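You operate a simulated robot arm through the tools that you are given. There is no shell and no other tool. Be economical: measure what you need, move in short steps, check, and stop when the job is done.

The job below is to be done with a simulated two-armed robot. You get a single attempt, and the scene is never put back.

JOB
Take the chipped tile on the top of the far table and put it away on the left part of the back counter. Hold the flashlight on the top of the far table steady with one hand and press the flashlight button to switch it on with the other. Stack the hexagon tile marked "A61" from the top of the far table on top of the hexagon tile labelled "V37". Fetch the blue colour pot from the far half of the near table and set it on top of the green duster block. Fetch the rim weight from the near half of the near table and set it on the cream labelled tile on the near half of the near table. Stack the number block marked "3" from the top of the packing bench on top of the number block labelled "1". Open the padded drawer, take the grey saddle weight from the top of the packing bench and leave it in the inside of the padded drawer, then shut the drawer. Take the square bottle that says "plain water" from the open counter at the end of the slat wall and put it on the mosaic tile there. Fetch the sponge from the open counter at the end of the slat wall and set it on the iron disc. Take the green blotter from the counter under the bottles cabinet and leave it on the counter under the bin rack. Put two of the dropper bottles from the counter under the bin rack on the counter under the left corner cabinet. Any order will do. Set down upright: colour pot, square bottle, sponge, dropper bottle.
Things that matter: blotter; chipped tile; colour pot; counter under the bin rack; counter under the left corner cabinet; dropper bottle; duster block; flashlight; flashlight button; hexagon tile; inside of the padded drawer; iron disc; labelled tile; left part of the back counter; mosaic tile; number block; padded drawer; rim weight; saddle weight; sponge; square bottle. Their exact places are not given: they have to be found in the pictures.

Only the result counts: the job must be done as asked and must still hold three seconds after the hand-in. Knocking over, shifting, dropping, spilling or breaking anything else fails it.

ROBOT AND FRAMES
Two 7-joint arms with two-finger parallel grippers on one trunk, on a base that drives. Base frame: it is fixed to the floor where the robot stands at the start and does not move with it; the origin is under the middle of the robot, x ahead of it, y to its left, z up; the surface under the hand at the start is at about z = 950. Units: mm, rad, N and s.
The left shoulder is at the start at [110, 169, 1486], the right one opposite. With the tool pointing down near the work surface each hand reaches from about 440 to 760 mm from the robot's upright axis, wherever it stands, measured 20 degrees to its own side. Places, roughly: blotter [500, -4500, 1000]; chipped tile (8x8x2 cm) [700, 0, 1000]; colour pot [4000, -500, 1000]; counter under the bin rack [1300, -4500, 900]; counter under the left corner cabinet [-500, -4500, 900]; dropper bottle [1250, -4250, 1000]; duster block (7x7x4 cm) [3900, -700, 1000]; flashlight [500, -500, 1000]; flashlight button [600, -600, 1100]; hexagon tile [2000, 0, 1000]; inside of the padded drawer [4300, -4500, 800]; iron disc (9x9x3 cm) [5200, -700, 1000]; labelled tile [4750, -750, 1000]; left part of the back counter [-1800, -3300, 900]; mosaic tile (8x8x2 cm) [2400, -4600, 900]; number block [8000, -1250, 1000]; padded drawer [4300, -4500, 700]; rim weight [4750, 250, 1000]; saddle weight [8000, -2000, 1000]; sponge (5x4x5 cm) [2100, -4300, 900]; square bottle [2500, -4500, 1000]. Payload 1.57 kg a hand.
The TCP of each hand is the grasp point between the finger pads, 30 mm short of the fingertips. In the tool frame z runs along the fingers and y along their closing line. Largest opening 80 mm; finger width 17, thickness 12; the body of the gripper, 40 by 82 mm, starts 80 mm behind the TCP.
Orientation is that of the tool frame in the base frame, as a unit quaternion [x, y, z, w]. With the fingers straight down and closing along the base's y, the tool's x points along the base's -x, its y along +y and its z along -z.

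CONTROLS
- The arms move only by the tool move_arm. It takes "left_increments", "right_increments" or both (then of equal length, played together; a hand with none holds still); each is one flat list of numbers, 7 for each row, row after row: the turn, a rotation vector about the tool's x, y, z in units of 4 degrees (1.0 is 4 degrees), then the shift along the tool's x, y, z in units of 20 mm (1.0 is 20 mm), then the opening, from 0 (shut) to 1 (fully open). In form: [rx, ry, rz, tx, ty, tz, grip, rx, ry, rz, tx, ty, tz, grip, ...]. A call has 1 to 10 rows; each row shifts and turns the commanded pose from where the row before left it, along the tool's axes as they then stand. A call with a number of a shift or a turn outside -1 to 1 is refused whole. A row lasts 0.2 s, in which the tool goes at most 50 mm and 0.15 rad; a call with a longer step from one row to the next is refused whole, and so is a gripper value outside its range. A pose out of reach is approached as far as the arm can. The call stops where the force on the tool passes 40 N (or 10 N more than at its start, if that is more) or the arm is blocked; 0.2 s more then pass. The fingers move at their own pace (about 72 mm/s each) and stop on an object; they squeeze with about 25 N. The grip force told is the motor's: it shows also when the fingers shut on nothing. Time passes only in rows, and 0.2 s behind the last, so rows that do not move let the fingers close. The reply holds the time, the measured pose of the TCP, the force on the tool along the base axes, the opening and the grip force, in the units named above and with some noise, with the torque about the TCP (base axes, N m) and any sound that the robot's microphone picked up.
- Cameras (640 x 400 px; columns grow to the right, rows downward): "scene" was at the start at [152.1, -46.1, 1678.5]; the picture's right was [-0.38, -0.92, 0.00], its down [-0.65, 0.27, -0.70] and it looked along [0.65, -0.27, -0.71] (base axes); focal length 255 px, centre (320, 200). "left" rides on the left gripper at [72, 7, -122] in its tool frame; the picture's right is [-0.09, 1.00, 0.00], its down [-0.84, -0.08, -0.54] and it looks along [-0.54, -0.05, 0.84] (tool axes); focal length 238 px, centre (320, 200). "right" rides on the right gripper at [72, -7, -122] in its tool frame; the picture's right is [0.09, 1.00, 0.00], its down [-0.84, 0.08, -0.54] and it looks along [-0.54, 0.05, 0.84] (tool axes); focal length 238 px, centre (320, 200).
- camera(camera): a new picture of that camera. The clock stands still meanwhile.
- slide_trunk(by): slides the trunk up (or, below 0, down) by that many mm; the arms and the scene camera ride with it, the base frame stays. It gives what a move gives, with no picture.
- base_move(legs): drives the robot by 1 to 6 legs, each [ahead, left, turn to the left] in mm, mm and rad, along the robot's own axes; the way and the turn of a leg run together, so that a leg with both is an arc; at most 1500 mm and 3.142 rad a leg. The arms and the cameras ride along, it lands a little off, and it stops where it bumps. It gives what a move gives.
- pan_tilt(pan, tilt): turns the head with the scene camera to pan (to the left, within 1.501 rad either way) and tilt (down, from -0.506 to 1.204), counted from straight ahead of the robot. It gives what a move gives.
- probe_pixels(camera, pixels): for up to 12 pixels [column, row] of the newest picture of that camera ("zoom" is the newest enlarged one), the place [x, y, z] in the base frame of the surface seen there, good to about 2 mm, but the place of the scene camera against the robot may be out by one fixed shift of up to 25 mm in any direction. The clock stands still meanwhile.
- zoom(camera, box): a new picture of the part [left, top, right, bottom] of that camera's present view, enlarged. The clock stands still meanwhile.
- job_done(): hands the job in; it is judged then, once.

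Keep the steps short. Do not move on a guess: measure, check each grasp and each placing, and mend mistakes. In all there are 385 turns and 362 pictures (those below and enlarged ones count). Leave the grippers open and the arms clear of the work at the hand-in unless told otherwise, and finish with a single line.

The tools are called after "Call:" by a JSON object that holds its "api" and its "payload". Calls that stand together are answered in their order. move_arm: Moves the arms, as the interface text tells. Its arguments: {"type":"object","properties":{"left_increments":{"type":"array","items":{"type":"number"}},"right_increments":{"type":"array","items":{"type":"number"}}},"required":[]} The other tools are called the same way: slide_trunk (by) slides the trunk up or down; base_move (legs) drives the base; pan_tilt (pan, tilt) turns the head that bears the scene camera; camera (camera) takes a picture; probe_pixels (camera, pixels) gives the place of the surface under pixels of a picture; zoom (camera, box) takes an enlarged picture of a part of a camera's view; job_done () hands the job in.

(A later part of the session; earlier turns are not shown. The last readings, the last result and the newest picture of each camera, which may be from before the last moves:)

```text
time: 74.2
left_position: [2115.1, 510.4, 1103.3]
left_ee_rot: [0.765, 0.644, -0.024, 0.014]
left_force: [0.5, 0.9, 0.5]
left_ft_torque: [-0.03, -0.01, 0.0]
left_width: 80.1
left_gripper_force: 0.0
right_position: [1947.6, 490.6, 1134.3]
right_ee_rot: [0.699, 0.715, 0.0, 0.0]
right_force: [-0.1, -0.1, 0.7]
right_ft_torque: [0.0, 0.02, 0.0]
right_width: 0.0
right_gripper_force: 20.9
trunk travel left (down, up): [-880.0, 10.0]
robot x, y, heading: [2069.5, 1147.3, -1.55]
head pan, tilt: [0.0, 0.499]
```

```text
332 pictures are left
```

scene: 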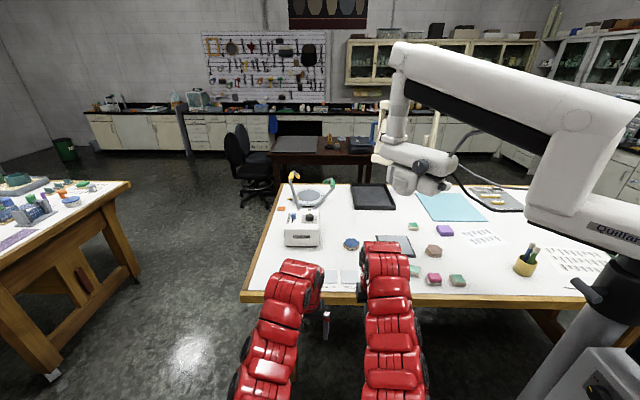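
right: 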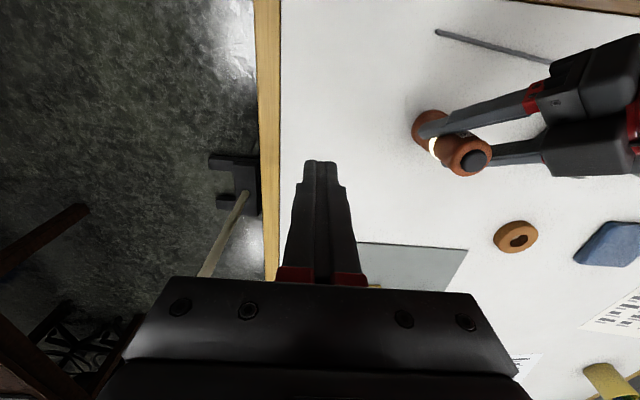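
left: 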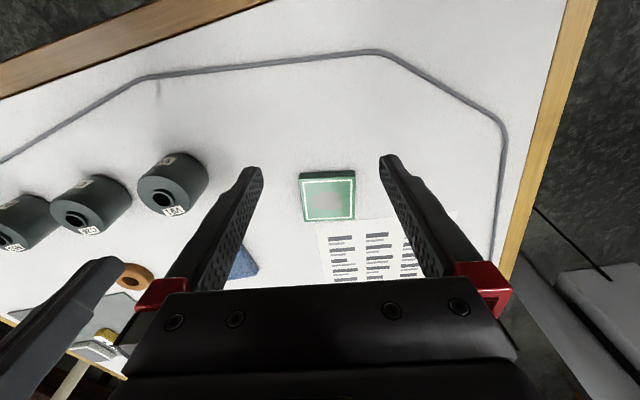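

View is good. Advance 480 mm toward the table.

Call:
{"api": "base_move", "payload": {"legs": [[0, 0, -0.02], [480, 0, 0]]}}

Call:
{"api": "camera", "payload": {"camera": "left"}}

Call:
{"api": "camera", "payload": {"camera": "right"}}

Call:
{"api": "pan_tilt", "payload": {"pan": 0.0, "tilt": 0.95}}

Call:
{"api": "camera", "payload": {"camera": "scene"}}

```text
time: 77.4
left_position: [2110.5, 33.6, 1103.9]
left_ee_rot: [0.769, 0.638, -0.025, 0.015]
left_force: [-0.5, 0.9, 0.4]
left_ft_torque: [-0.01, 0.01, 0.02]
left_width: 80.1
left_gripper_force: 0.0
right_position: [1943.3, 16.7, 1136.1]
right_ee_rot: [0.704, 0.71, -0.001, 0.001]
right_force: [-0.1, -0.7, 0.4]
right_ft_torque: [0.03, -0.01, 0.02]
right_width: 0.2
right_gripper_force: 20.6
trunk travel left (down, up): [-880.0, 10.0]
robot x, y, heading: [2075.3, 670.1, -1.558]
head pan, tilt: [0.0, 0.499]
```

```text
331 pictures are left
```

left: 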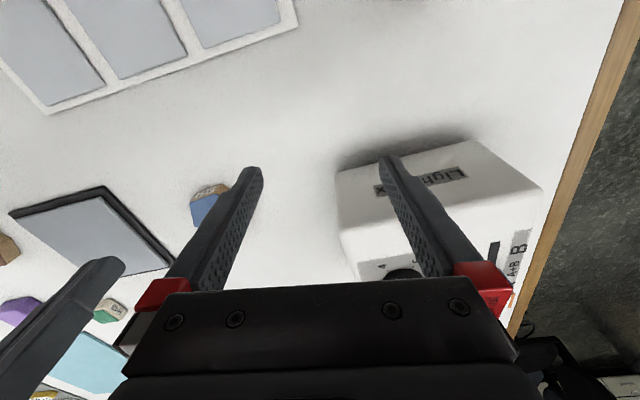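

```text
330 pictures are left
```

right: 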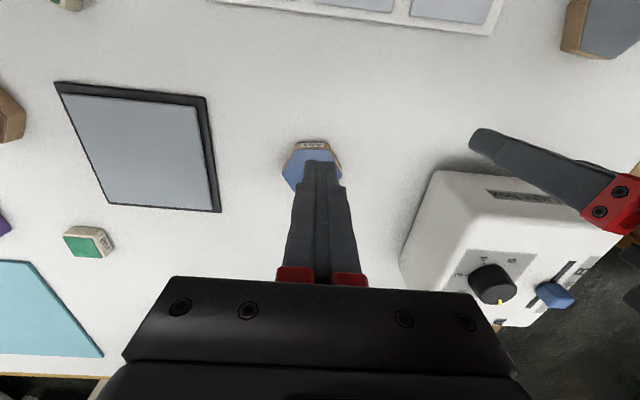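

```text
time: 78.3
left_position: [2109.5, 32.7, 1102.9]
left_ee_rot: [0.769, 0.638, -0.023, 0.014]
left_force: [-0.4, 0.8, 0.2]
left_ft_torque: [0.0, 0.01, 0.0]
left_width: 80.1
left_gripper_force: 0.1
right_position: [1942.7, 16.3, 1134.2]
right_ee_rot: [0.704, 0.71, 0.0, 0.0]
right_force: [0.0, 0.1, -0.3]
right_ft_torque: [-0.04, -0.01, 0.01]
right_width: 0.0
right_gripper_force: 21.3
trunk travel left (down, up): [-880.0, 10.0]
robot x, y, heading: [2073.6, 668.7, -1.558]
head pan, tilt: [0.0, 0.949]
```

```text
329 pictures are left
```

scene: 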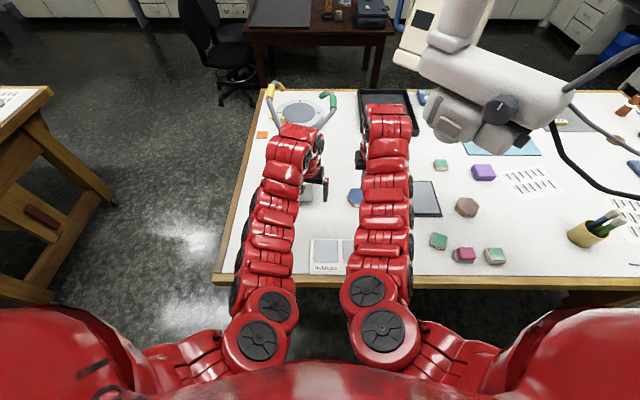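

Zoom on the labels of the hexagons seen by the right hand camera.

Call:
{"api": "zoom", "payload": {"camera": "right", "box": [270, 120, 360, 200]}}

Call:
{"api": "zoom", "payload": {"camera": "right", "box": [540, 0, 640, 70]}}

Call:
{"api": "zoom", "payload": {"camera": "scene", "box": [420, 180, 520, 240]}}

Call:
{"api": "zoom", "payload": {"camera": "right", "box": [0, 60, 80, 160]}}

```text
5.00 times, centred on (315, 160) of right
```

zoom: 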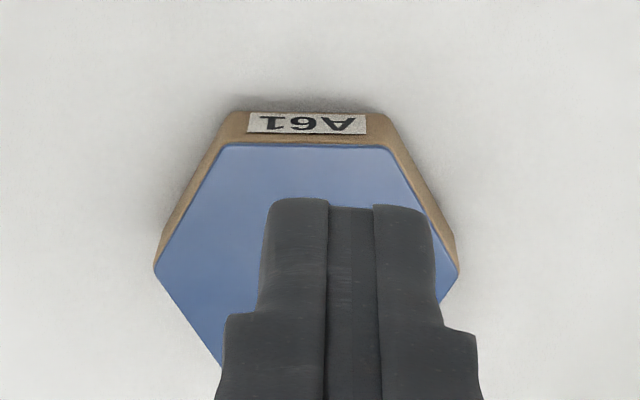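

```text
5.71 times, centred on (590, 35) of right
```

zoom: 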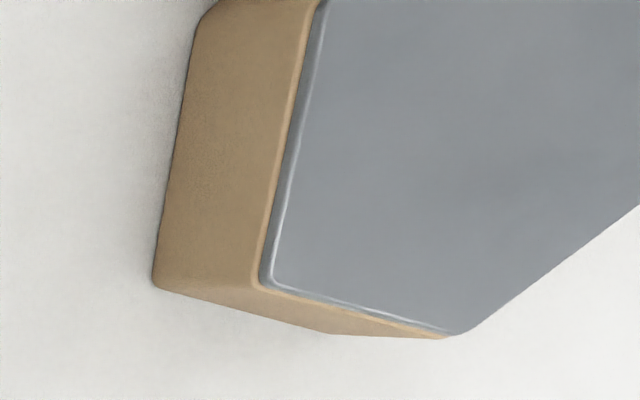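

```text
6.40 times, centred on (470, 210) of scene
```

zoom: 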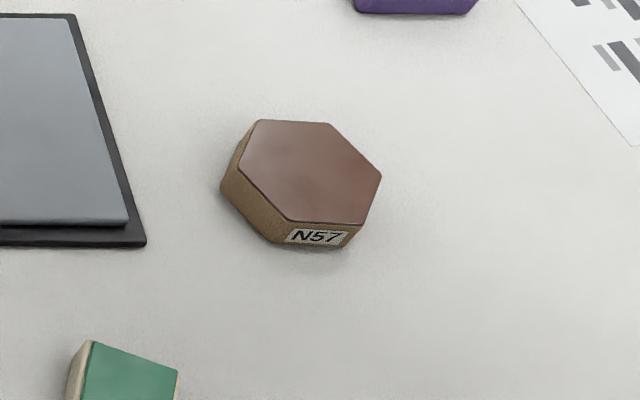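

```text
4.00 times, centred on (40, 110) of right
```

zoom: 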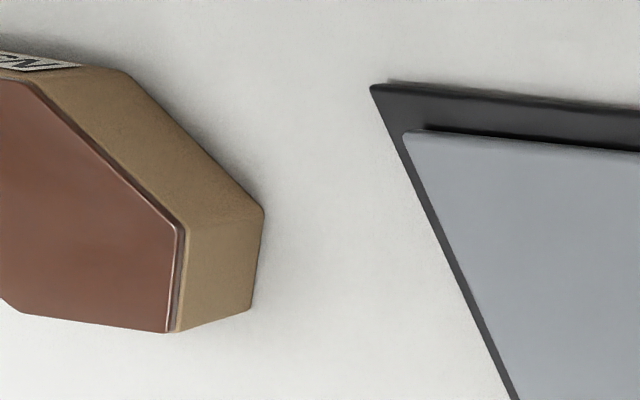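

A61 is the blue-topped one at ~(1925,-71); N57 the brown. Measure A61's top corners with the right camera.

Call:
{"api": "probe_pixels", "payload": {"camera": "right", "pixels": [[295, 150], [328, 150], [341, 174], [283.5, 173], [295, 191], [300, 165], [312, 150.5], [240, 150], [600, 20], [588, 45], [615, 50]]}}

```text
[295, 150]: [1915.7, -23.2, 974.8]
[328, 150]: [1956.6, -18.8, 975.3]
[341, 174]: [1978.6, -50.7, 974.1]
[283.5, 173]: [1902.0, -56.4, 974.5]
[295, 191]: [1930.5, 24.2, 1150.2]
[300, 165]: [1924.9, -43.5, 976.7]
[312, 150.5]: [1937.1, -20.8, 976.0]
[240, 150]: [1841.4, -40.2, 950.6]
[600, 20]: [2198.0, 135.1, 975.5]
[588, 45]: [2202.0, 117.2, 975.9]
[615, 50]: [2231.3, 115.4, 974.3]
```

Call:
{"api": "probe_pixels", "payload": {"camera": "left", "pixels": [[440, 165], [520, 190], [350, 190], [390, 270], [600, 100], [80, 90]]}}

Call:
{"api": "move_arm", "payload": {"left_increments": [0, 0, 0, 0, 1, -0.3, 1, 0, 0, 0, 0, 1, -0.3, 1, 0, 0, 0, 0.5, 1, 0, 1, 0, 0, 0, 0.5, 1, 0, 1, 0, 0, 0, 0.5, 1, 0, 1, 0, 0, 0, 0.5, 1, 0, 1, 0, 0, 0, 0.5, 1, 0, 1, 0, 0, 0, 0.5, 1, 0, 1], "right_increments": [0, 0, 0.9, 0, 0, 0, 0.2, 0, 0, 0.9, 0, 0, 0, 0.4, 0, 0, 0.9, 0, 0, 0, 0.6, 0, 0, 0.9, 0, 0, 0, 0.8, 0, 0, 0.9, 0, 0, 0, 1, 0, 0, 0.9, 0, 0, 0, 1, 0, 0, 0.7, 0, 0, 0, 1, 0, 0, 0, 0, 0, 0, 1]}}

Call:
{"api": "camera", "payload": {"camera": "right"}}

Call:
{"api": "camera", "payload": {"camera": "scene"}}

```text
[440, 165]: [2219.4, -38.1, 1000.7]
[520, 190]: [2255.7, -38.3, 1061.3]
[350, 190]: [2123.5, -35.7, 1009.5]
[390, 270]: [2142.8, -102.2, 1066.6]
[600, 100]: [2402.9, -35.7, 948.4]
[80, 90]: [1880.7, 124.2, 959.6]
```

```text
time: 80.1
left_position: [2276.4, 57.4, 1102.9]
left_ee_rot: [0.769, 0.639, -0.025, 0.013]
left_force: [0.5, -0.7, -0.6]
left_ft_torque: [0.03, 0.0, 0.03]
left_width: 80.1
left_gripper_force: 0.1
left hand out of reach, approached as far as the arm can: row 6, 7
right_position: [1943.0, 16.2, 1135.9]
right_ee_rot: [0.838, 0.545, 0.0, -0.001]
right_force: [0.3, -1.0, 0.6]
right_ft_torque: [0.0, -0.01, -0.03]
right_width: 80.2
right_gripper_force: 0.0
trunk travel left (down, up): [-880.0, 10.0]
robot x, y, heading: [2073.9, 667.9, -1.562]
head pan, tilt: [0.0, 0.949]
```

```text
324 pictures are left
```

right: 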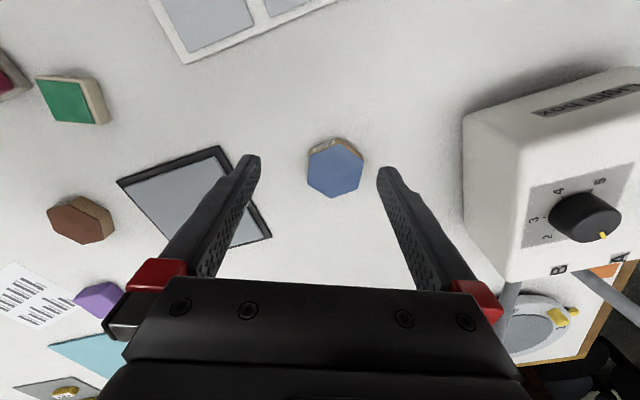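

```text
323 pictures are left
```

scene: 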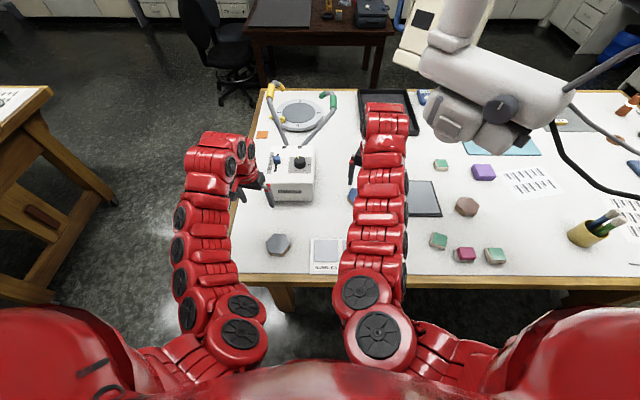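

Call:
{"api": "zoom", "payload": {"camera": "right", "box": [295, 125, 375, 205]}}

Call:
{"api": "probe_pixels", "payload": {"camera": "right", "pixels": [[309, 156], [309, 184], [334, 196], [361, 182], [361, 155], [337, 144], [335, 170]]}}

Call:
{"api": "zoom", "payload": {"camera": "scene", "box": [250, 220, 310, 260]}}

```text
5.00 times, centred on (335, 165) of right
```

zoom: 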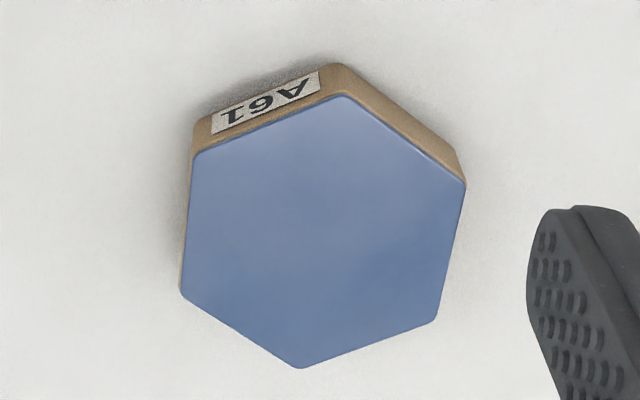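

```text
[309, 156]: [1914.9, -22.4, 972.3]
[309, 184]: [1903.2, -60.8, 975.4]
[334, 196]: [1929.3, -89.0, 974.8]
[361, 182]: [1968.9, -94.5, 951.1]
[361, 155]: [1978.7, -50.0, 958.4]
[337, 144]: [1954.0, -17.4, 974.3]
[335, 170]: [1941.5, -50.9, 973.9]
```

```text
10.00 times, centred on (280, 240) of scene
```

zoom: 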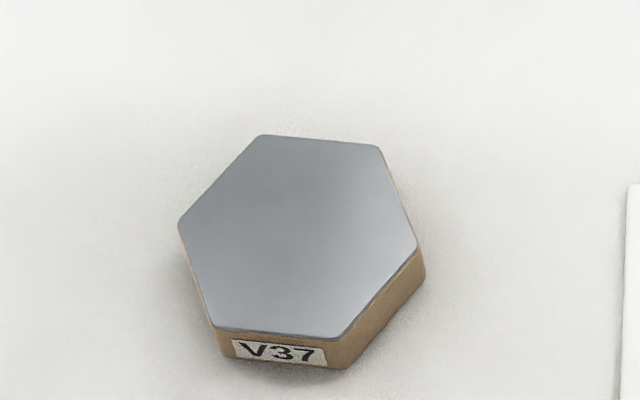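

V37 is the grey one. My corner pixels were a bit off; measure A61 again with corrected pixels.

Call:
{"api": "probe_pixels", "payload": {"camera": "right", "pixels": [[310, 156.5], [340, 145.5], [363, 163], [357.5, 188], [331.7, 197.3], [308.5, 182]]}}

Call:
{"api": "probe_pixels", "payload": {"camera": "zoom", "pixels": [[262, 137], [378, 147], [415, 245], [343, 332], [215, 325], [181, 224], [300, 235]]}}

```text
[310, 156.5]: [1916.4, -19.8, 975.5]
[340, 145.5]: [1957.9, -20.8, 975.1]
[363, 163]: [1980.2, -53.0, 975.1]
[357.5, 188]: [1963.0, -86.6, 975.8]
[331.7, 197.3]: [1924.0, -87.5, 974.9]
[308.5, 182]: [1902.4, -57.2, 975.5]
```

```text
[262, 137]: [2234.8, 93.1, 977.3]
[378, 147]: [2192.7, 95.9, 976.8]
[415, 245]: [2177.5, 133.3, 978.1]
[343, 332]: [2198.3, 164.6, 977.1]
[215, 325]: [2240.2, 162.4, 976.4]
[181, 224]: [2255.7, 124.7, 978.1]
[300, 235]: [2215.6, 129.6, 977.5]
```

A61 centre (1940.6,-54.2), flats at -26°. Move right hand over it and lower to z≈1035, then check.

Call:
{"api": "move_arm", "payload": {"right_increments": [0, 0, 0.6, 0, 0, 0, 1, 0, 0, 0, -0.8, 0.363, 0, 1, 0, 0, 0, -0.8, 0.363, 0, 1, 0, 0, 0, -0.8, 0.363, 0, 1, 0, 0, 0, -0.8, 0.363, 0, 1, 0, 0, 0, 0, 0, 1, 1, 0, 0, 0, 0, 0, 1, 1, 0, 0, 0, 0, 0, 1, 1, 0, 0, 0, 0, 0, 1, 1, 0, 0, 0, 0, 0, 1, 1]}}

Call:
{"api": "camera", "payload": {"camera": "right"}}

```text
time: 82.3
left_position: [2276.0, 56.4, 1102.2]
left_ee_rot: [0.769, 0.638, -0.025, 0.014]
left_force: [-0.3, -0.2, -0.1]
left_ft_torque: [0.0, 0.0, 0.0]
left_width: 80.1
left_gripper_force: 0.0
right_position: [1941.0, -43.2, 1037.6]
right_ee_rot: [0.85, 0.528, -0.001, 0.001]
right_force: [0.1, 0.1, -0.4]
right_ft_torque: [0.01, -0.03, 0.0]
right_width: 79.9
right_gripper_force: 0.1
right hand out of reach, approached as far as the arm can: row 8, 9
trunk travel left (down, up): [-880.0, 10.0]
robot x, y, heading: [2075.8, 670.6, -1.558]
head pan, tilt: [0.0, 0.949]
```

```text
320 pictures are left
```

right: 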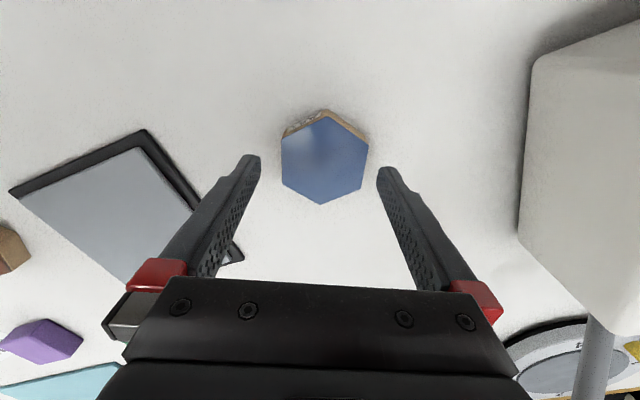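

Near its reach limit; lower the trunk 30 mm instead, then correct position.

Call:
{"api": "slide_trunk", "payload": {"by": -30}}

Call:
{"api": "move_arm", "payload": {"right_increments": [0, 0, 0, -0.25, 0.12, 0, 1, 0, 0, 0, -0.25, 0.12, 0, 1]}}

```text
time: 83.0
left_position: [2276.9, 57.8, 1072.9]
left_ee_rot: [0.769, 0.638, -0.025, 0.013]
left_force: [0.9, 0.4, 0.1]
left_ft_torque: [0.01, 0.0, 0.03]
left_width: 79.8
left_gripper_force: 0.1
right_position: [1942.4, -41.9, 1006.9]
right_ee_rot: [0.849, 0.528, -0.001, 0.001]
right_force: [0.1, 0.5, 0.1]
right_ft_torque: [0.0, 0.0, -0.01]
right_width: 80.2
right_gripper_force: 0.2
trunk travel left (down, up): [-850.0, 40.0]
robot x, y, heading: [2073.4, 671.1, -1.564]
head pan, tilt: [0.0, 0.949]
```

```text
time: 83.6
left_position: [2276.5, 57.3, 1074.1]
left_ee_rot: [0.769, 0.639, -0.025, 0.014]
left_force: [-0.5, 0.2, -1.3]
left_ft_torque: [0.01, 0.0, 0.0]
left_width: 79.9
left_gripper_force: 0.0
right_position: [1942.6, -42.8, 1007.5]
right_ee_rot: [0.849, 0.528, 0.001, -0.001]
right_force: [0.3, 0.6, -0.7]
right_ft_torque: [0.03, 0.0, 0.0]
right_width: 80.0
right_gripper_force: 0.1
right hand out of reach, approached as far as the arm can: row 1, 2
trunk travel left (down, up): [-850.0, 40.0]
robot x, y, heading: [2076.4, 666.0, -1.561]
head pan, tilt: [0.0, 0.949]
```

Call:
{"api": "slide_trunk", "payload": {"by": 30}}

Call:
{"api": "base_move", "payload": {"legs": [[60, 0, 0]]}}

Call:
{"api": "camera", "payload": {"camera": "right"}}

```text
time: 84.4
left_position: [2276.2, 56.6, 1102.3]
left_ee_rot: [0.769, 0.639, -0.024, 0.014]
left_force: [0.1, 0.6, -0.1]
left_ft_torque: [-0.01, 0.0, -0.02]
left_width: 79.8
left_gripper_force: 0.1
right_position: [1942.3, -41.8, 1036.6]
right_ee_rot: [0.85, 0.528, 0.0, 0.001]
right_force: [0.8, -0.2, -0.3]
right_ft_torque: [-0.03, 0.03, -0.01]
right_width: 80.0
right_gripper_force: 0.1
trunk travel left (down, up): [-880.0, 10.0]
robot x, y, heading: [2072.9, 670.0, -1.565]
head pan, tilt: [0.0, 0.949]
```

```text
time: 85.3
left_position: [2276.2, 2.8, 1106.7]
left_ee_rot: [0.768, 0.639, -0.026, 0.015]
left_force: [0.8, -0.6, 0.2]
left_ft_torque: [-0.02, 0.01, 0.02]
left_width: 79.9
left_gripper_force: 0.2
right_position: [1942.5, -97.4, 1040.3]
right_ee_rot: [0.849, 0.528, -0.001, 0.001]
right_force: [0.6, 0.4, 0.3]
right_ft_torque: [-0.05, 0.03, -0.02]
right_width: 79.9
right_gripper_force: 0.0
trunk travel left (down, up): [-880.0, 10.0]
robot x, y, heading: [2073.4, 609.7, -1.561]
head pan, tilt: [0.0, 0.949]
```

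```text
319 pictures are left
```

right: 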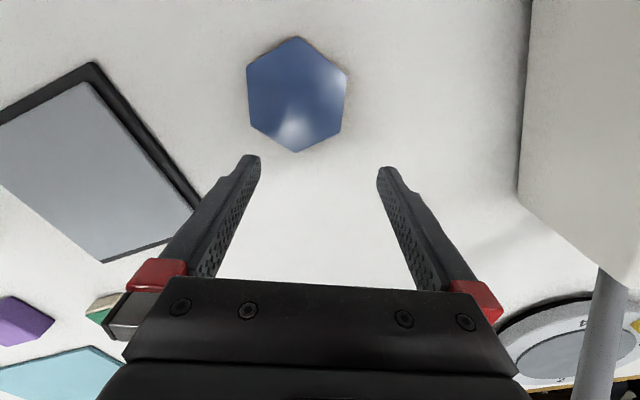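

Call:
{"api": "move_arm", "payload": {"right_increments": [0, 0, 0, 0.947, -0.52, 0, 1, 0, 0, 0, 0.947, -0.52, 0, 1, 0, 0, 0, 0, 0, 0.9, 1]}}

Call:
{"api": "camera", "payload": {"camera": "right"}}

```text
time: 86.1
left_position: [2276.3, -4.7, 1101.0]
left_ee_rot: [0.769, 0.639, -0.025, 0.014]
left_force: [-0.3, -0.7, 0.3]
left_ft_torque: [0.05, -0.01, -0.01]
left_width: 80.1
left_gripper_force: 0.1
right_position: [1941.4, -59.7, 1016.1]
right_ee_rot: [0.849, 0.528, 0.002, -0.002]
right_force: [1.1, 0.3, -0.7]
right_ft_torque: [0.03, 0.01, 0.02]
right_width: 79.9
right_gripper_force: 0.1
trunk travel left (down, up): [-880.0, 10.0]
robot x, y, heading: [2074.8, 613.8, -1.561]
head pan, tilt: [0.0, 0.949]
```

```text
318 pictures are left
```

right: 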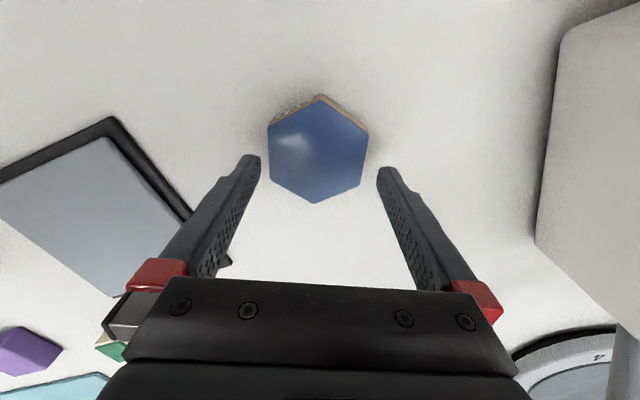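

Centred between the fingers. Small correction, lower to z≈985 and close.

Call:
{"api": "move_arm", "payload": {"right_increments": [0, 0, 0, 0.22, -0.08, 0, 1, 0, 0, 0, 0, 0, 0.8, 1, 0, 0, 0, 0, 0, 0.75, 1, 0, 0, 0, 0, 0, 0, 0.5, 0, 0, 0, 0, 0, 0, 0, 0, 0, 0, 0, 0, 0, 0, 0, 0, 0, 0, 0, 0, 0]}}

Call:
{"api": "camera", "payload": {"camera": "right"}}

```text
time: 87.7
left_position: [2277.3, -1.1, 1104.0]
left_ee_rot: [0.769, 0.639, -0.025, 0.013]
left_force: [-0.4, 0.4, -0.3]
left_ft_torque: [0.0, 0.0, 0.01]
left_width: 79.9
left_gripper_force: 0.2
right_position: [1942.6, -54.1, 987.7]
right_ee_rot: [0.849, 0.529, 0.0, -0.001]
right_force: [-0.9, -0.8, -0.4]
right_ft_torque: [0.07, 0.03, 0.02]
right_width: 71.6
right_gripper_force: 24.6
trunk travel left (down, up): [-880.0, 10.0]
robot x, y, heading: [2073.9, 609.3, -1.56]
head pan, tilt: [0.0, 0.949]
```

```text
317 pictures are left
```

right: 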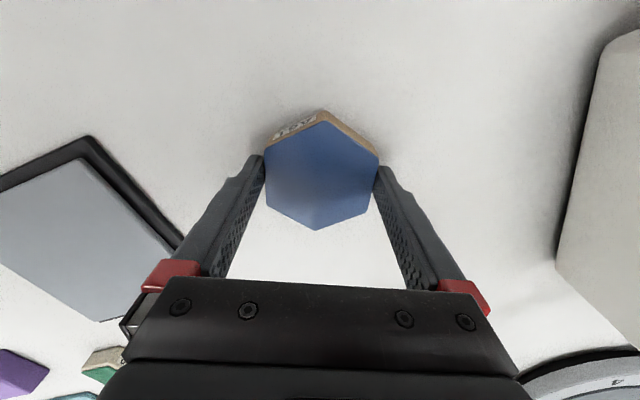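

Gripped (71.6 mm). Lift 100 mm, then drive the base back 183 mm and 270 mm to its left so that the tile comes over V37.

Call:
{"api": "move_arm", "payload": {"right_increments": [0, 0, 0, 0, 0, -1, 0, 0, 0, 0, 0, 0, -1, 0, 0, 0, 0, 0, 0, -1, 0, 0, 0, 0, 0, 0, -1, 0, 0, 0, 0, 0, 0, -0.5, 0]}}

Call:
{"api": "base_move", "payload": {"legs": [[-120, 0, 0], [0, 230, 0]]}}

Call:
{"api": "camera", "payload": {"camera": "right"}}

```text
time: 88.9
left_position: [2277.6, -1.7, 1103.2]
left_ee_rot: [0.768, 0.639, -0.025, 0.014]
left_force: [-0.3, -0.5, 0.5]
left_ft_torque: [-0.01, 0.03, 0.03]
left_width: 80.4
left_gripper_force: 0.0
right_position: [1941.4, -52.0, 1076.0]
right_ee_rot: [0.849, 0.528, -0.001, 0.001]
right_force: [1.1, 0.0, -0.4]
right_ft_torque: [-0.04, 0.03, 0.02]
right_width: 0.3
right_gripper_force: 21.3
trunk travel left (down, up): [-880.0, 10.0]
robot x, y, heading: [2074.8, 612.2, -1.562]
head pan, tilt: [0.0, 0.949]
```

```text
time: 91.5
left_position: [2507.0, 123.0, 1103.2]
left_ee_rot: [0.769, 0.638, -0.024, 0.015]
left_force: [0.4, -0.1, 0.9]
left_ft_torque: [-0.01, 0.0, 0.0]
left_width: 79.9
left_gripper_force: 0.1
right_position: [2172.2, 72.9, 1075.4]
right_ee_rot: [0.85, 0.528, 0.0, 0.001]
right_force: [-0.1, 0.1, 0.6]
right_ft_torque: [0.03, -0.02, -0.03]
right_width: 0.0
right_gripper_force: 20.9
trunk travel left (down, up): [-880.0, 10.0]
robot x, y, heading: [2310.9, 736.9, -1.559]
head pan, tilt: [0.0, 0.949]
```

```text
316 pictures are left
```

right: 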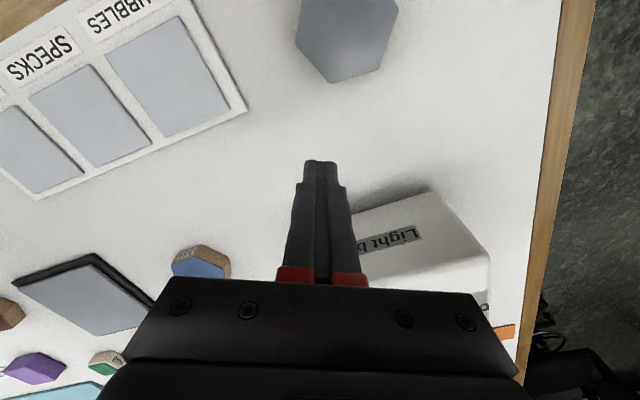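

The tile slipped out on lifting (width 0). Go back, open, and measure it again.

Call:
{"api": "base_move", "payload": {"legs": [[0, -228, 0], [100, 0, 0]]}}

Call:
{"api": "move_arm", "payload": {"right_increments": [0, 0, 0, 0, 0, -0.5, 0.5, 0, 0, 0, 0, 0, 0, 1, 0, 0, 0, 0, 0, 0, 1]}}

Call:
{"api": "camera", "payload": {"camera": "right"}}

```text
time: 94.0
left_position: [2276.3, 22.4, 1104.0]
left_ee_rot: [0.769, 0.638, -0.025, 0.015]
left_force: [0.2, 0.5, 0.5]
left_ft_torque: [0.02, 0.02, -0.01]
left_width: 80.1
left_gripper_force: 0.0
right_position: [1939.3, -28.1, 1076.0]
right_ee_rot: [0.85, 0.527, 0.0, 0.002]
right_force: [0.2, 0.4, -0.5]
right_ft_torque: [-0.02, -0.03, -0.02]
right_width: 0.0
right_gripper_force: 21.3
trunk travel left (down, up): [-880.0, 10.0]
robot x, y, heading: [2078.9, 634.8, -1.563]
head pan, tilt: [0.0, 0.949]
```

```text
time: 94.8
left_position: [2275.8, 18.6, 1102.9]
left_ee_rot: [0.77, 0.637, -0.024, 0.013]
left_force: [-0.4, -0.7, 0.0]
left_ft_torque: [0.02, -0.02, 0.01]
left_width: 79.7
left_gripper_force: 0.0
right_position: [1940.4, -30.6, 1086.2]
right_ee_rot: [0.85, 0.527, -0.001, 0.0]
right_force: [0.8, -0.4, -0.5]
right_ft_torque: [0.02, -0.01, -0.02]
right_width: 80.0
right_gripper_force: 0.1
trunk travel left (down, up): [-880.0, 10.0]
robot x, y, heading: [2073.9, 634.5, -1.565]
head pan, tilt: [0.0, 0.949]
```

```text
315 pictures are left
```

right: 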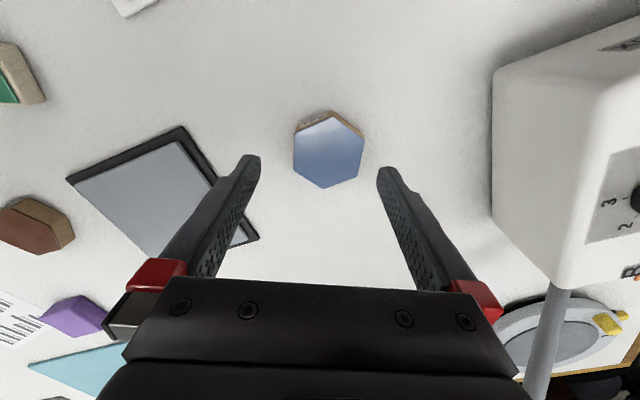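

Call:
{"api": "zoom", "payload": {"camera": "right", "box": [280, 100, 376, 196]}}

```text
4.17 times, centred on (328, 148) of right
```

zoom: 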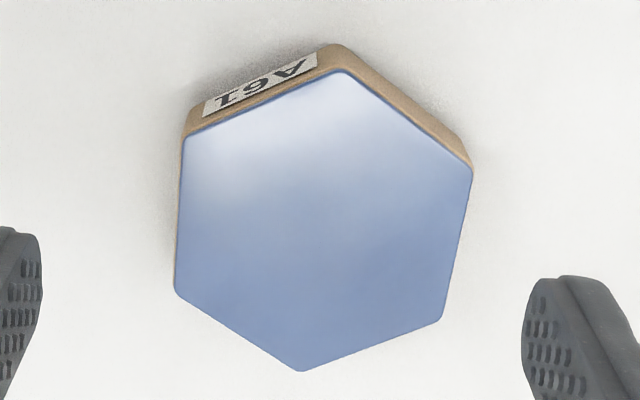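

Call:
{"api": "probe_pixels", "payload": {"camera": "zoom", "pixels": [[188, 142], [345, 76], [468, 180], [437, 316], [303, 366], [180, 286], [187, 120], [330, 50], [470, 165]]}}

```text
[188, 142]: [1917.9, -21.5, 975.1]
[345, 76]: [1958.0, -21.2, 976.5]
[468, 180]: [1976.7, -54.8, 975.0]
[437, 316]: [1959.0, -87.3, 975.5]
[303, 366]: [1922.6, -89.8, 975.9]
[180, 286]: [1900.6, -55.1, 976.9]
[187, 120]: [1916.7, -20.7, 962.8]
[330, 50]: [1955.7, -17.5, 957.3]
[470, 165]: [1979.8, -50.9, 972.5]
```

Tile centre (1939,-55). I come down more exactly and deeper this time.

Call:
{"api": "move_arm", "payload": {"right_increments": [0, 0, 0.5, 0, 0, 0, 1, 0, 0, 0, -0.55, 0.26, 0, 1, 0, 0, 0, -0.55, 0.26, 0, 1, 0, 0, 0, 0, 0, 1, 1, 0, 0, 0, 0, 0, 1, 1, 0, 0, 0, 0, 0, 1, 1, 0, 0, 0, 0, 0, 1, 1, 0, 0, 0, 0, 0, 0.5, 1]}}

Call:
{"api": "zoom", "payload": {"camera": "right", "box": [200, 80, 440, 230]}}

```text
time: 96.6
left_position: [2276.9, 20.4, 1103.6]
left_ee_rot: [0.77, 0.638, -0.024, 0.014]
left_force: [-0.4, 1.1, -0.3]
left_ft_torque: [-0.01, -0.02, 0.0]
left_width: 79.8
left_gripper_force: 0.0
right_position: [1939.6, -54.4, 997.0]
right_ee_rot: [0.859, 0.512, 0.0, 0.0]
right_force: [0.1, -0.3, 1.1]
right_ft_torque: [0.02, -0.01, -0.01]
right_width: 80.2
right_gripper_force: 0.1
trunk travel left (down, up): [-880.0, 10.0]
robot x, y, heading: [2078.4, 629.9, -1.564]
head pan, tilt: [0.0, 0.949]
```

```text
2.67 times, centred on (320, 155) of right
```

zoom: 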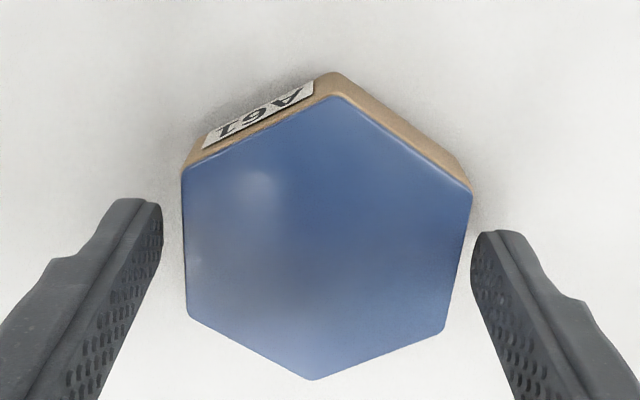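

Call:
{"api": "move_arm", "payload": {"right_increments": [0, 0, 0, 0, 0.1, 0, 1, 0, 0, 0, 0, 0, 0.4, 1, 0, 0, 0, 0, 0, 0.35, 1, 0, 0, 0, 0, 0, 0, 0.6, 0, 0, 0, 0, 0, 0, 0, 0, 0, 0, 0, 0, 0, 0, 0, 0, 0, 0, 0, 0, 0, 0, 0, 0, 0, 0, 0, 0]}}

Call:
{"api": "move_arm", "payload": {"right_increments": [0, 0, 0, 0, 0, -0.25, 0, 0, 0, 0, 0, 0, -0.25, 0, 0, 0, 0, 0, 0, -0.5, 0]}}

```text
time: 98.4
left_position: [2276.7, 19.5, 1103.1]
left_ee_rot: [0.77, 0.638, -0.025, 0.013]
left_force: [1.0, -0.5, -0.8]
left_ft_torque: [-0.01, 0.0, 0.01]
left_width: 80.0
left_gripper_force: 0.1
right_position: [1941.2, -53.8, 981.7]
right_ee_rot: [0.859, 0.513, 0.0, 0.0]
right_force: [-0.4, 0.1, -0.5]
right_ft_torque: [0.07, 0.06, -0.01]
right_width: 71.4
right_gripper_force: 24.8
trunk travel left (down, up): [-880.0, 10.0]
robot x, y, heading: [2077.5, 630.5, -1.563]
head pan, tilt: [0.0, 0.949]
```

```text
time: 99.2
left_position: [2275.8, 21.2, 1102.5]
left_ee_rot: [0.77, 0.638, -0.025, 0.013]
left_force: [-0.3, 0.2, -0.4]
left_ft_torque: [0.01, 0.0, 0.0]
left_width: 79.8
left_gripper_force: 0.0
right_position: [1940.5, -54.9, 1001.8]
right_ee_rot: [0.859, 0.513, -0.001, 0.001]
right_force: [0.1, 0.7, -2.9]
right_ft_torque: [-0.02, -0.04, 0.0]
right_width: 71.8
right_gripper_force: 24.7
trunk travel left (down, up): [-880.0, 10.0]
robot x, y, heading: [2075.6, 635.2, -1.567]
head pan, tilt: [0.0, 0.949]
```

Held (2.9 N). Lift 75 mm gently.

Call:
{"api": "move_arm", "payload": {"right_increments": [0, 0, 0, 0, 0, -0.5, 0, 0, 0, 0, 0, 0, -0.5, 0, 0, 0, 0, 0, 0, -0.5, 0, 0, 0, 0, 0, 0, -0.5, 0, 0, 0, 0, 0, 0, -0.5, 0, 0, 0, 0, 0, 0, -0.5, 0, 0, 0, 0, 0, 0, -0.5, 0]}}

Call:
{"api": "base_move", "payload": {"legs": [[-130, 0, 0], [0, 230, 0]]}}

Call:
{"api": "camera", "payload": {"camera": "right"}}

Call:
{"api": "camera", "payload": {"camera": "scene"}}

```text
time: 100.8
left_position: [2276.8, 20.6, 1103.3]
left_ee_rot: [0.77, 0.638, -0.025, 0.014]
left_force: [0.4, 0.2, 0.6]
left_ft_torque: [0.02, 0.0, 0.0]
left_width: 79.7
left_gripper_force: 0.1
right_position: [1940.6, -54.2, 1070.6]
right_ee_rot: [0.859, 0.512, 0.0, 0.0]
right_force: [0.5, -0.3, -1.7]
right_ft_torque: [0.0, 0.0, -0.02]
right_width: 71.6
right_gripper_force: 24.9
trunk travel left (down, up): [-880.0, 10.0]
robot x, y, heading: [2078.4, 631.3, -1.566]
head pan, tilt: [0.0, 0.949]
```

```text
time: 103.4
left_position: [2510.8, 153.6, 1104.1]
left_ee_rot: [0.767, 0.641, -0.025, 0.014]
left_force: [0.2, -0.9, -0.1]
left_ft_torque: [0.02, -0.01, 0.02]
left_width: 80.0
left_gripper_force: 0.1
right_position: [2175.6, 73.8, 1071.0]
right_ee_rot: [0.856, 0.516, 0.0, 0.001]
right_force: [0.7, -0.9, -1.5]
right_ft_torque: [0.0, 0.02, 0.02]
right_width: 71.5
right_gripper_force: 25.3
trunk travel left (down, up): [-880.0, 10.0]
robot x, y, heading: [2305.5, 765.7, -1.551]
head pan, tilt: [0.0, 0.949]
```

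```text
312 pictures are left
```

right: 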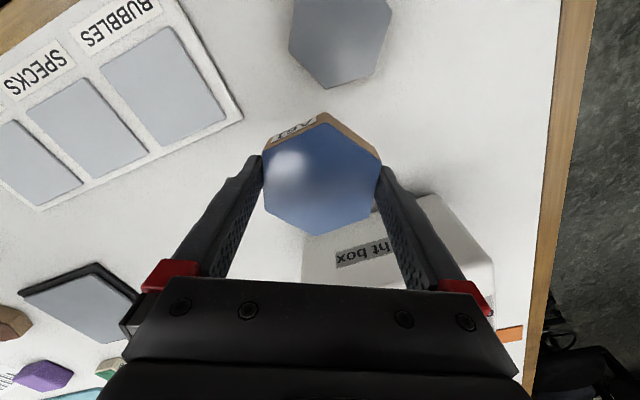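

```text
311 pictures are left
```

scene: 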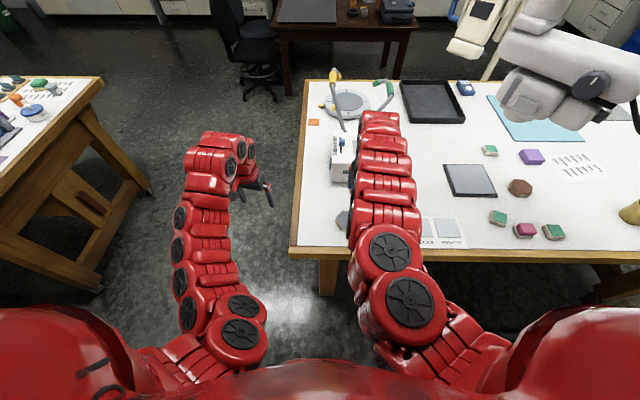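

Call:
{"api": "zoom", "payload": {"camera": "right", "box": [270, 0, 430, 100]}}

```text
4.00 times, centred on (350, 50) of right
```

zoom: 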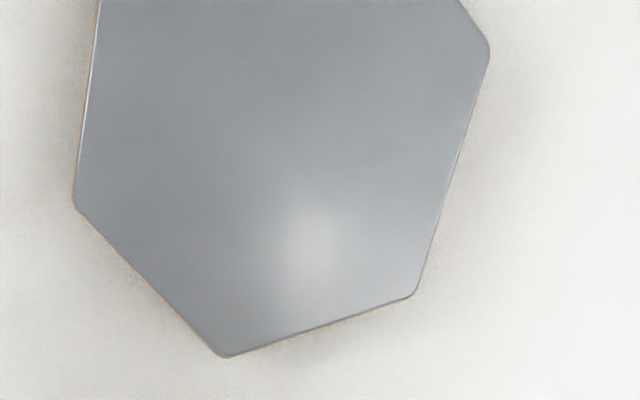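

Call:
{"api": "probe_pixels", "payload": {"camera": "zoom", "pixels": [[76, 203], [222, 354], [414, 294], [487, 50], [99, 4], [300, 200]]}}

```text
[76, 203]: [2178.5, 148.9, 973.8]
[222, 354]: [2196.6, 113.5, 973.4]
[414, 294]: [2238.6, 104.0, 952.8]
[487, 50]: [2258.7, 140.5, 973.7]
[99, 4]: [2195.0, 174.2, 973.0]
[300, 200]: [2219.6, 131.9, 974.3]
```

V37 centre (2218.6,144.7). Turn 8°, shift over it and lower to about 25 mm above.

Call:
{"api": "move_arm", "payload": {"right_increments": [0, 0, 1, 0, 0, 0, 0, 0, 0, 1, 0, 0, 0, 0, 0, 0, 0, 0.839, -0.063, 0, 0, 0, 0, 0, 0.839, -0.063, 0, 0, 0, 0, 0, 0.839, -0.063, 0, 0, 0, 0, 0, 0.839, -0.063, 0, 0, 0, 0, 0, 0.839, -0.063, 0, 0, 0, 0, 0, 0, 0, 1, 0, 0, 0, 0, 0, 0, 1, 0]}}

Call:
{"api": "camera", "payload": {"camera": "right"}}

Call:
{"api": "camera", "payload": {"camera": "scene"}}

```text
time: 105.4
left_position: [2511.3, 152.8, 1102.3]
left_ee_rot: [0.766, 0.642, -0.024, 0.014]
left_force: [0.5, -0.1, -0.4]
left_ft_torque: [0.0, -0.01, 0.0]
left_width: 80.1
left_gripper_force: 0.0
right_position: [2223.4, 142.0, 1031.5]
right_ee_rot: [0.891, 0.454, 0.001, -0.001]
right_force: [0.6, -0.3, -1.6]
right_ft_torque: [0.02, 0.03, 0.01]
right_width: 71.6
right_gripper_force: 24.9
right hand out of reach, approached as far as the arm can: row 7
trunk travel left (down, up): [-880.0, 10.0]
robot x, y, heading: [2306.2, 765.3, -1.555]
head pan, tilt: [0.0, 0.949]
```

```text
309 pictures are left
```

right: 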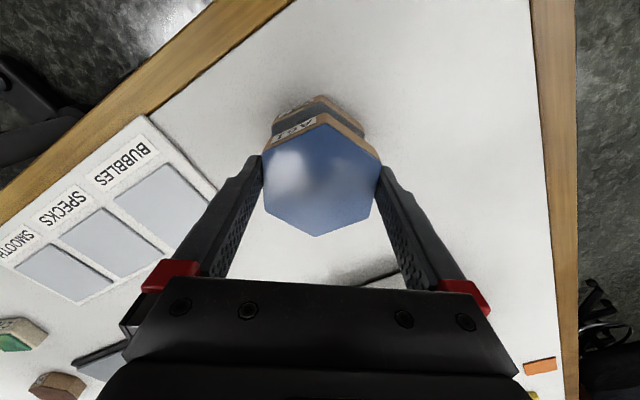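

```text
308 pictures are left
```

scene: 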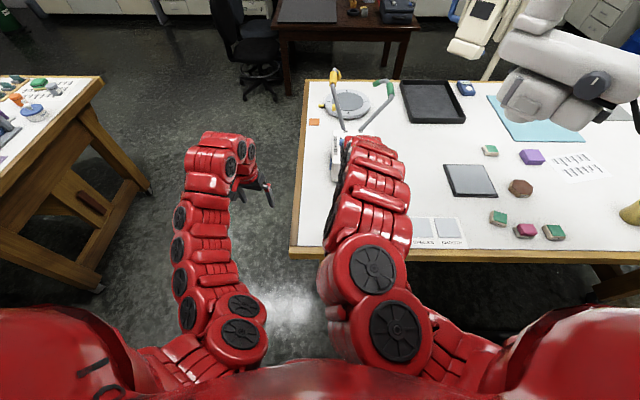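

Call:
{"api": "move_arm", "payload": {"right_increments": [0, 0, 0, 0, -0.2, 0, 0, 0, 0, 0, 0, 0, 0.6, 0, 0, 0, 0, 0, 0, 0.4, 0, 0, 0, 0, 0, 0, 0.2, 0]}}

Call:
{"api": "camera", "payload": {"camera": "right"}}

```text
time: 106.4
left_position: [2510.4, 153.0, 1102.4]
left_ee_rot: [0.767, 0.641, -0.025, 0.014]
left_force: [0.8, -0.5, 0.0]
left_ft_torque: [0.03, -0.02, 0.0]
left_width: 79.9
left_gripper_force: 0.1
right_position: [2218.9, 145.3, 1005.7]
right_ee_rot: [0.891, 0.454, 0.001, 0.001]
right_force: [-0.4, 0.0, -1.1]
right_ft_torque: [0.03, 0.03, 0.02]
right_width: 71.6
right_gripper_force: 23.7
trunk travel left (down, up): [-880.0, 10.0]
robot x, y, heading: [2303.9, 766.2, -1.559]
head pan, tilt: [0.0, 0.949]
```

```text
307 pictures are left
```

right: 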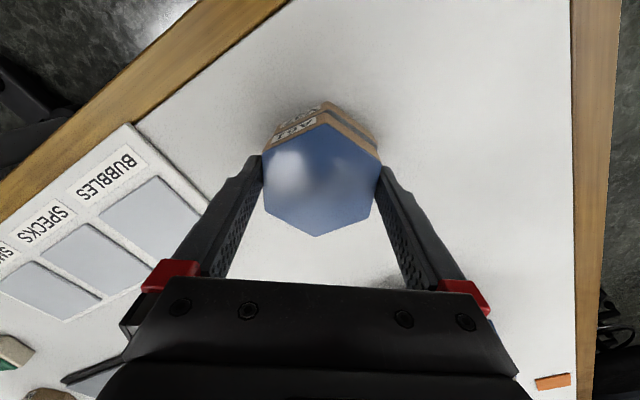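

Aligned; lower another 2 mm for contact and release, then lift off.

Call:
{"api": "move_arm", "payload": {"right_increments": [0, 0, 0, 0, 0, 0.08, 0, 0, 0, 0, 0, 0, 0.05, 0, 0, 0, 0, 0, 0, 0, 0.95, 0, 0, 0, 0, 0, 0, 1, 0, 0, 0, 0, 0, 0, 1, 0, 0, 0, 0, 0, -0.5, 1, 0, 0, 0, 0, 0, -1, 1, 0, 0, 0, 0, 0, -1, 1, 0, 0, 0, 0, 0, -1, 1, 0, 0, 0, 0, 0, -1, 1]}}

Call:
{"api": "camera", "payload": {"camera": "right"}}

```text
time: 108.6
left_position: [2510.8, 154.2, 1102.8]
left_ee_rot: [0.767, 0.641, -0.025, 0.014]
left_force: [0.7, -0.5, 1.1]
left_ft_torque: [-0.03, 0.02, 0.0]
left_width: 80.0
left_gripper_force: 0.0
right_position: [2219.3, 133.7, 1090.2]
right_ee_rot: [0.891, 0.455, 0.0, 0.001]
right_force: [-0.6, 0.2, 1.0]
right_ft_torque: [0.0, 0.05, -0.02]
right_width: 80.2
right_gripper_force: 0.0
right hand out of reach, approached as far as the arm can: row 9, 10
trunk travel left (down, up): [-880.0, 10.0]
robot x, y, heading: [2305.1, 765.2, -1.551]
head pan, tilt: [0.0, 0.949]
```

```text
306 pictures are left
```

right: 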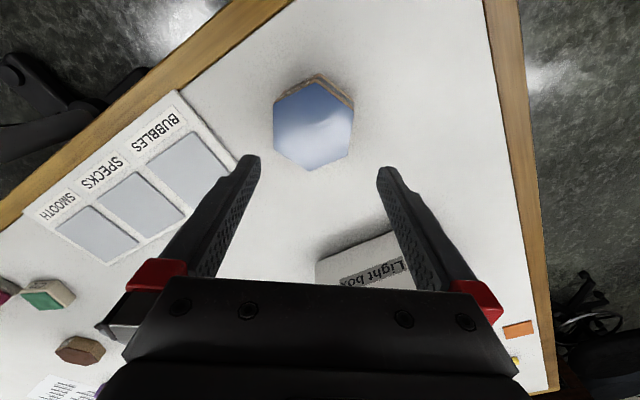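

Stack is good. Next the near table: back off, turn left to face +x and look.

Call:
{"api": "base_move", "payload": {"legs": [[-450, 0, 0], [0, 0, 1.55]]}}

Call:
{"api": "pan_tilt", "payload": {"pan": -0.4, "tilt": 0.35}}

Call:
{"api": "camera", "payload": {"camera": "scene"}}

```text
time: 115.1
left_position: [2921.0, 1391.8, 1103.3]
left_ee_rot: [0.114, 0.993, -0.008, 0.028]
left_force: [-0.7, -0.2, -0.4]
left_ft_torque: [0.01, -0.01, 0.03]
left_width: 80.0
left_gripper_force: 0.1
right_position: [2924.9, 1098.1, 1090.5]
right_ee_rot: [0.333, 0.943, 0.0, 0.0]
right_force: [0.1, 0.6, -0.1]
right_ft_torque: [0.03, -0.01, -0.04]
right_width: 80.2
right_gripper_force: 0.2
trunk travel left (down, up): [-880.0, 10.0]
robot x, y, heading: [2301.1, 1215.3, -0.036]
head pan, tilt: [0.0, 0.949]
```

```text
time: 116.1
left_position: [2921.5, 1390.7, 1103.8]
left_ee_rot: [0.115, 0.993, -0.007, 0.027]
left_force: [-0.2, 0.7, 0.3]
left_ft_torque: [0.0, -0.01, 0.0]
left_width: 79.9
left_gripper_force: 0.1
right_position: [2925.9, 1097.9, 1091.1]
right_ee_rot: [0.332, 0.943, -0.001, 0.001]
right_force: [-0.1, 0.4, 0.4]
right_ft_torque: [0.01, -0.02, 0.0]
right_width: 79.8
right_gripper_force: 0.0
trunk travel left (down, up): [-880.0, 10.0]
robot x, y, heading: [2302.3, 1221.7, -0.03]
head pan, tilt: [-0.4, 0.351]
```

```text
305 pictures are left
```

scene: 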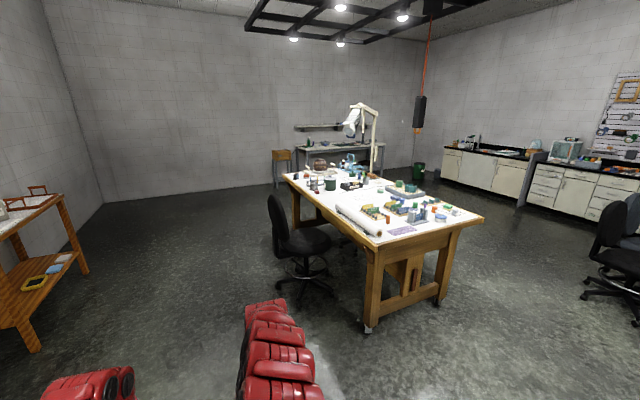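

Call:
{"api": "zoom", "payload": {"camera": "scene", "box": [260, 130, 500, 280]}}

Call:
{"api": "probe_pixels", "payload": {"camera": "scene", "pixels": [[375, 242], [480, 218], [283, 174], [380, 175], [305, 285], [270, 225], [430, 120], [418, 110], [300, 178], [440, 170], [330, 285], [345, 130]]}}

```text
2.67 times, centred on (380, 205) of scene
```

zoom: 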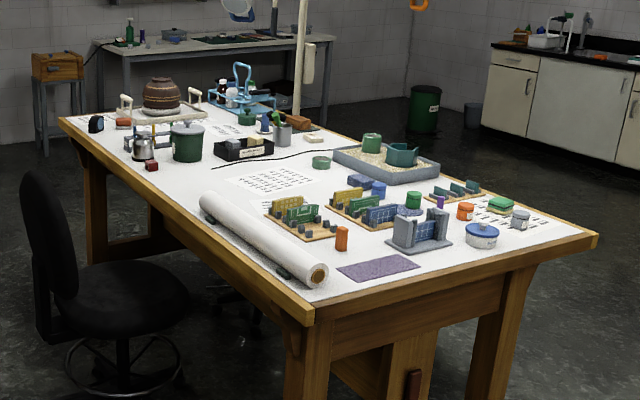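

```text
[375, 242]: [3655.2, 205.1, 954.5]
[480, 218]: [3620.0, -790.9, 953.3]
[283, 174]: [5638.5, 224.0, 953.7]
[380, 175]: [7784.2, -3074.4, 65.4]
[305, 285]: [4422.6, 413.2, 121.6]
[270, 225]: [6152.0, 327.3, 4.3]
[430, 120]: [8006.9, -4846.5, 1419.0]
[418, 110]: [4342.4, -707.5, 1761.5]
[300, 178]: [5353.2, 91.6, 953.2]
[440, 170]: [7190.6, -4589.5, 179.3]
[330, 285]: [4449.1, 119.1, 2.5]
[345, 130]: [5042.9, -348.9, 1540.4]
```

Near table spans x 3640–5640, y −790–220; a chair stands at about (4420,410). I go along its +y side to look at the rim weight.

Call:
{"api": "base_move", "payload": {"legs": [[0, 0, 0.035], [1500, 0, 0], [1250, 0, 0], [0, 0, -1.571]]}}

Call:
{"api": "pan_tilt", "payload": {"pan": 0.0, "tilt": 0.6}}

Call:
{"api": "camera", "payload": {"camera": "scene"}}

```text
time: 133.7
left_position: [5215.3, 500.1, 1102.6]
left_ee_rot: [0.792, 0.609, -0.026, 0.012]
left_force: [0.3, -0.1, 0.4]
left_ft_torque: [-0.05, 0.0, 0.0]
left_width: 80.0
left_gripper_force: 0.1
right_position: [4922.8, 504.5, 1091.7]
right_ee_rot: [0.908, 0.419, 0.0, -0.001]
right_force: [0.0, 0.2, 0.1]
right_ft_torque: [-0.02, 0.01, -0.01]
right_width: 80.0
right_gripper_force: 0.1
trunk travel left (down, up): [-880.0, 10.0]
robot x, y, heading: [5062.9, 1122.5, -1.629]
head pan, tilt: [-0.4, 0.351]
```

```text
time: 134.6
left_position: [5215.0, 500.0, 1103.1]
left_ee_rot: [0.792, 0.61, -0.026, 0.014]
left_force: [0.1, 0.3, 0.1]
left_ft_torque: [-0.03, -0.03, 0.01]
left_width: 80.0
left_gripper_force: 0.1
right_position: [4922.1, 503.4, 1089.8]
right_ee_rot: [0.908, 0.418, 0.001, 0.0]
right_force: [-0.6, -0.8, 0.0]
right_ft_torque: [0.02, 0.0, 0.0]
right_width: 80.0
right_gripper_force: 0.0
trunk travel left (down, up): [-880.0, 10.0]
robot x, y, heading: [5062.6, 1125.8, -1.633]
head pan, tilt: [0.0, 0.6]
```

```text
303 pictures are left
```

scene: 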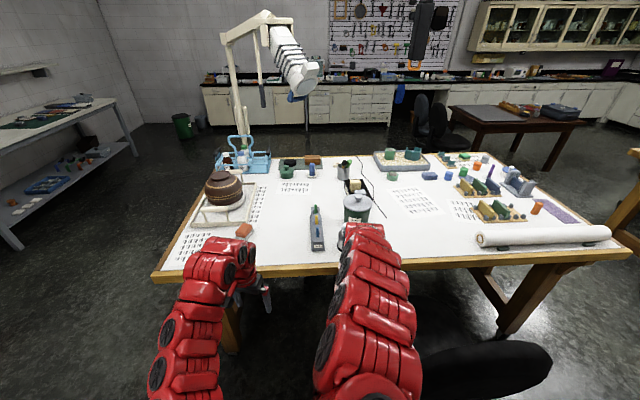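

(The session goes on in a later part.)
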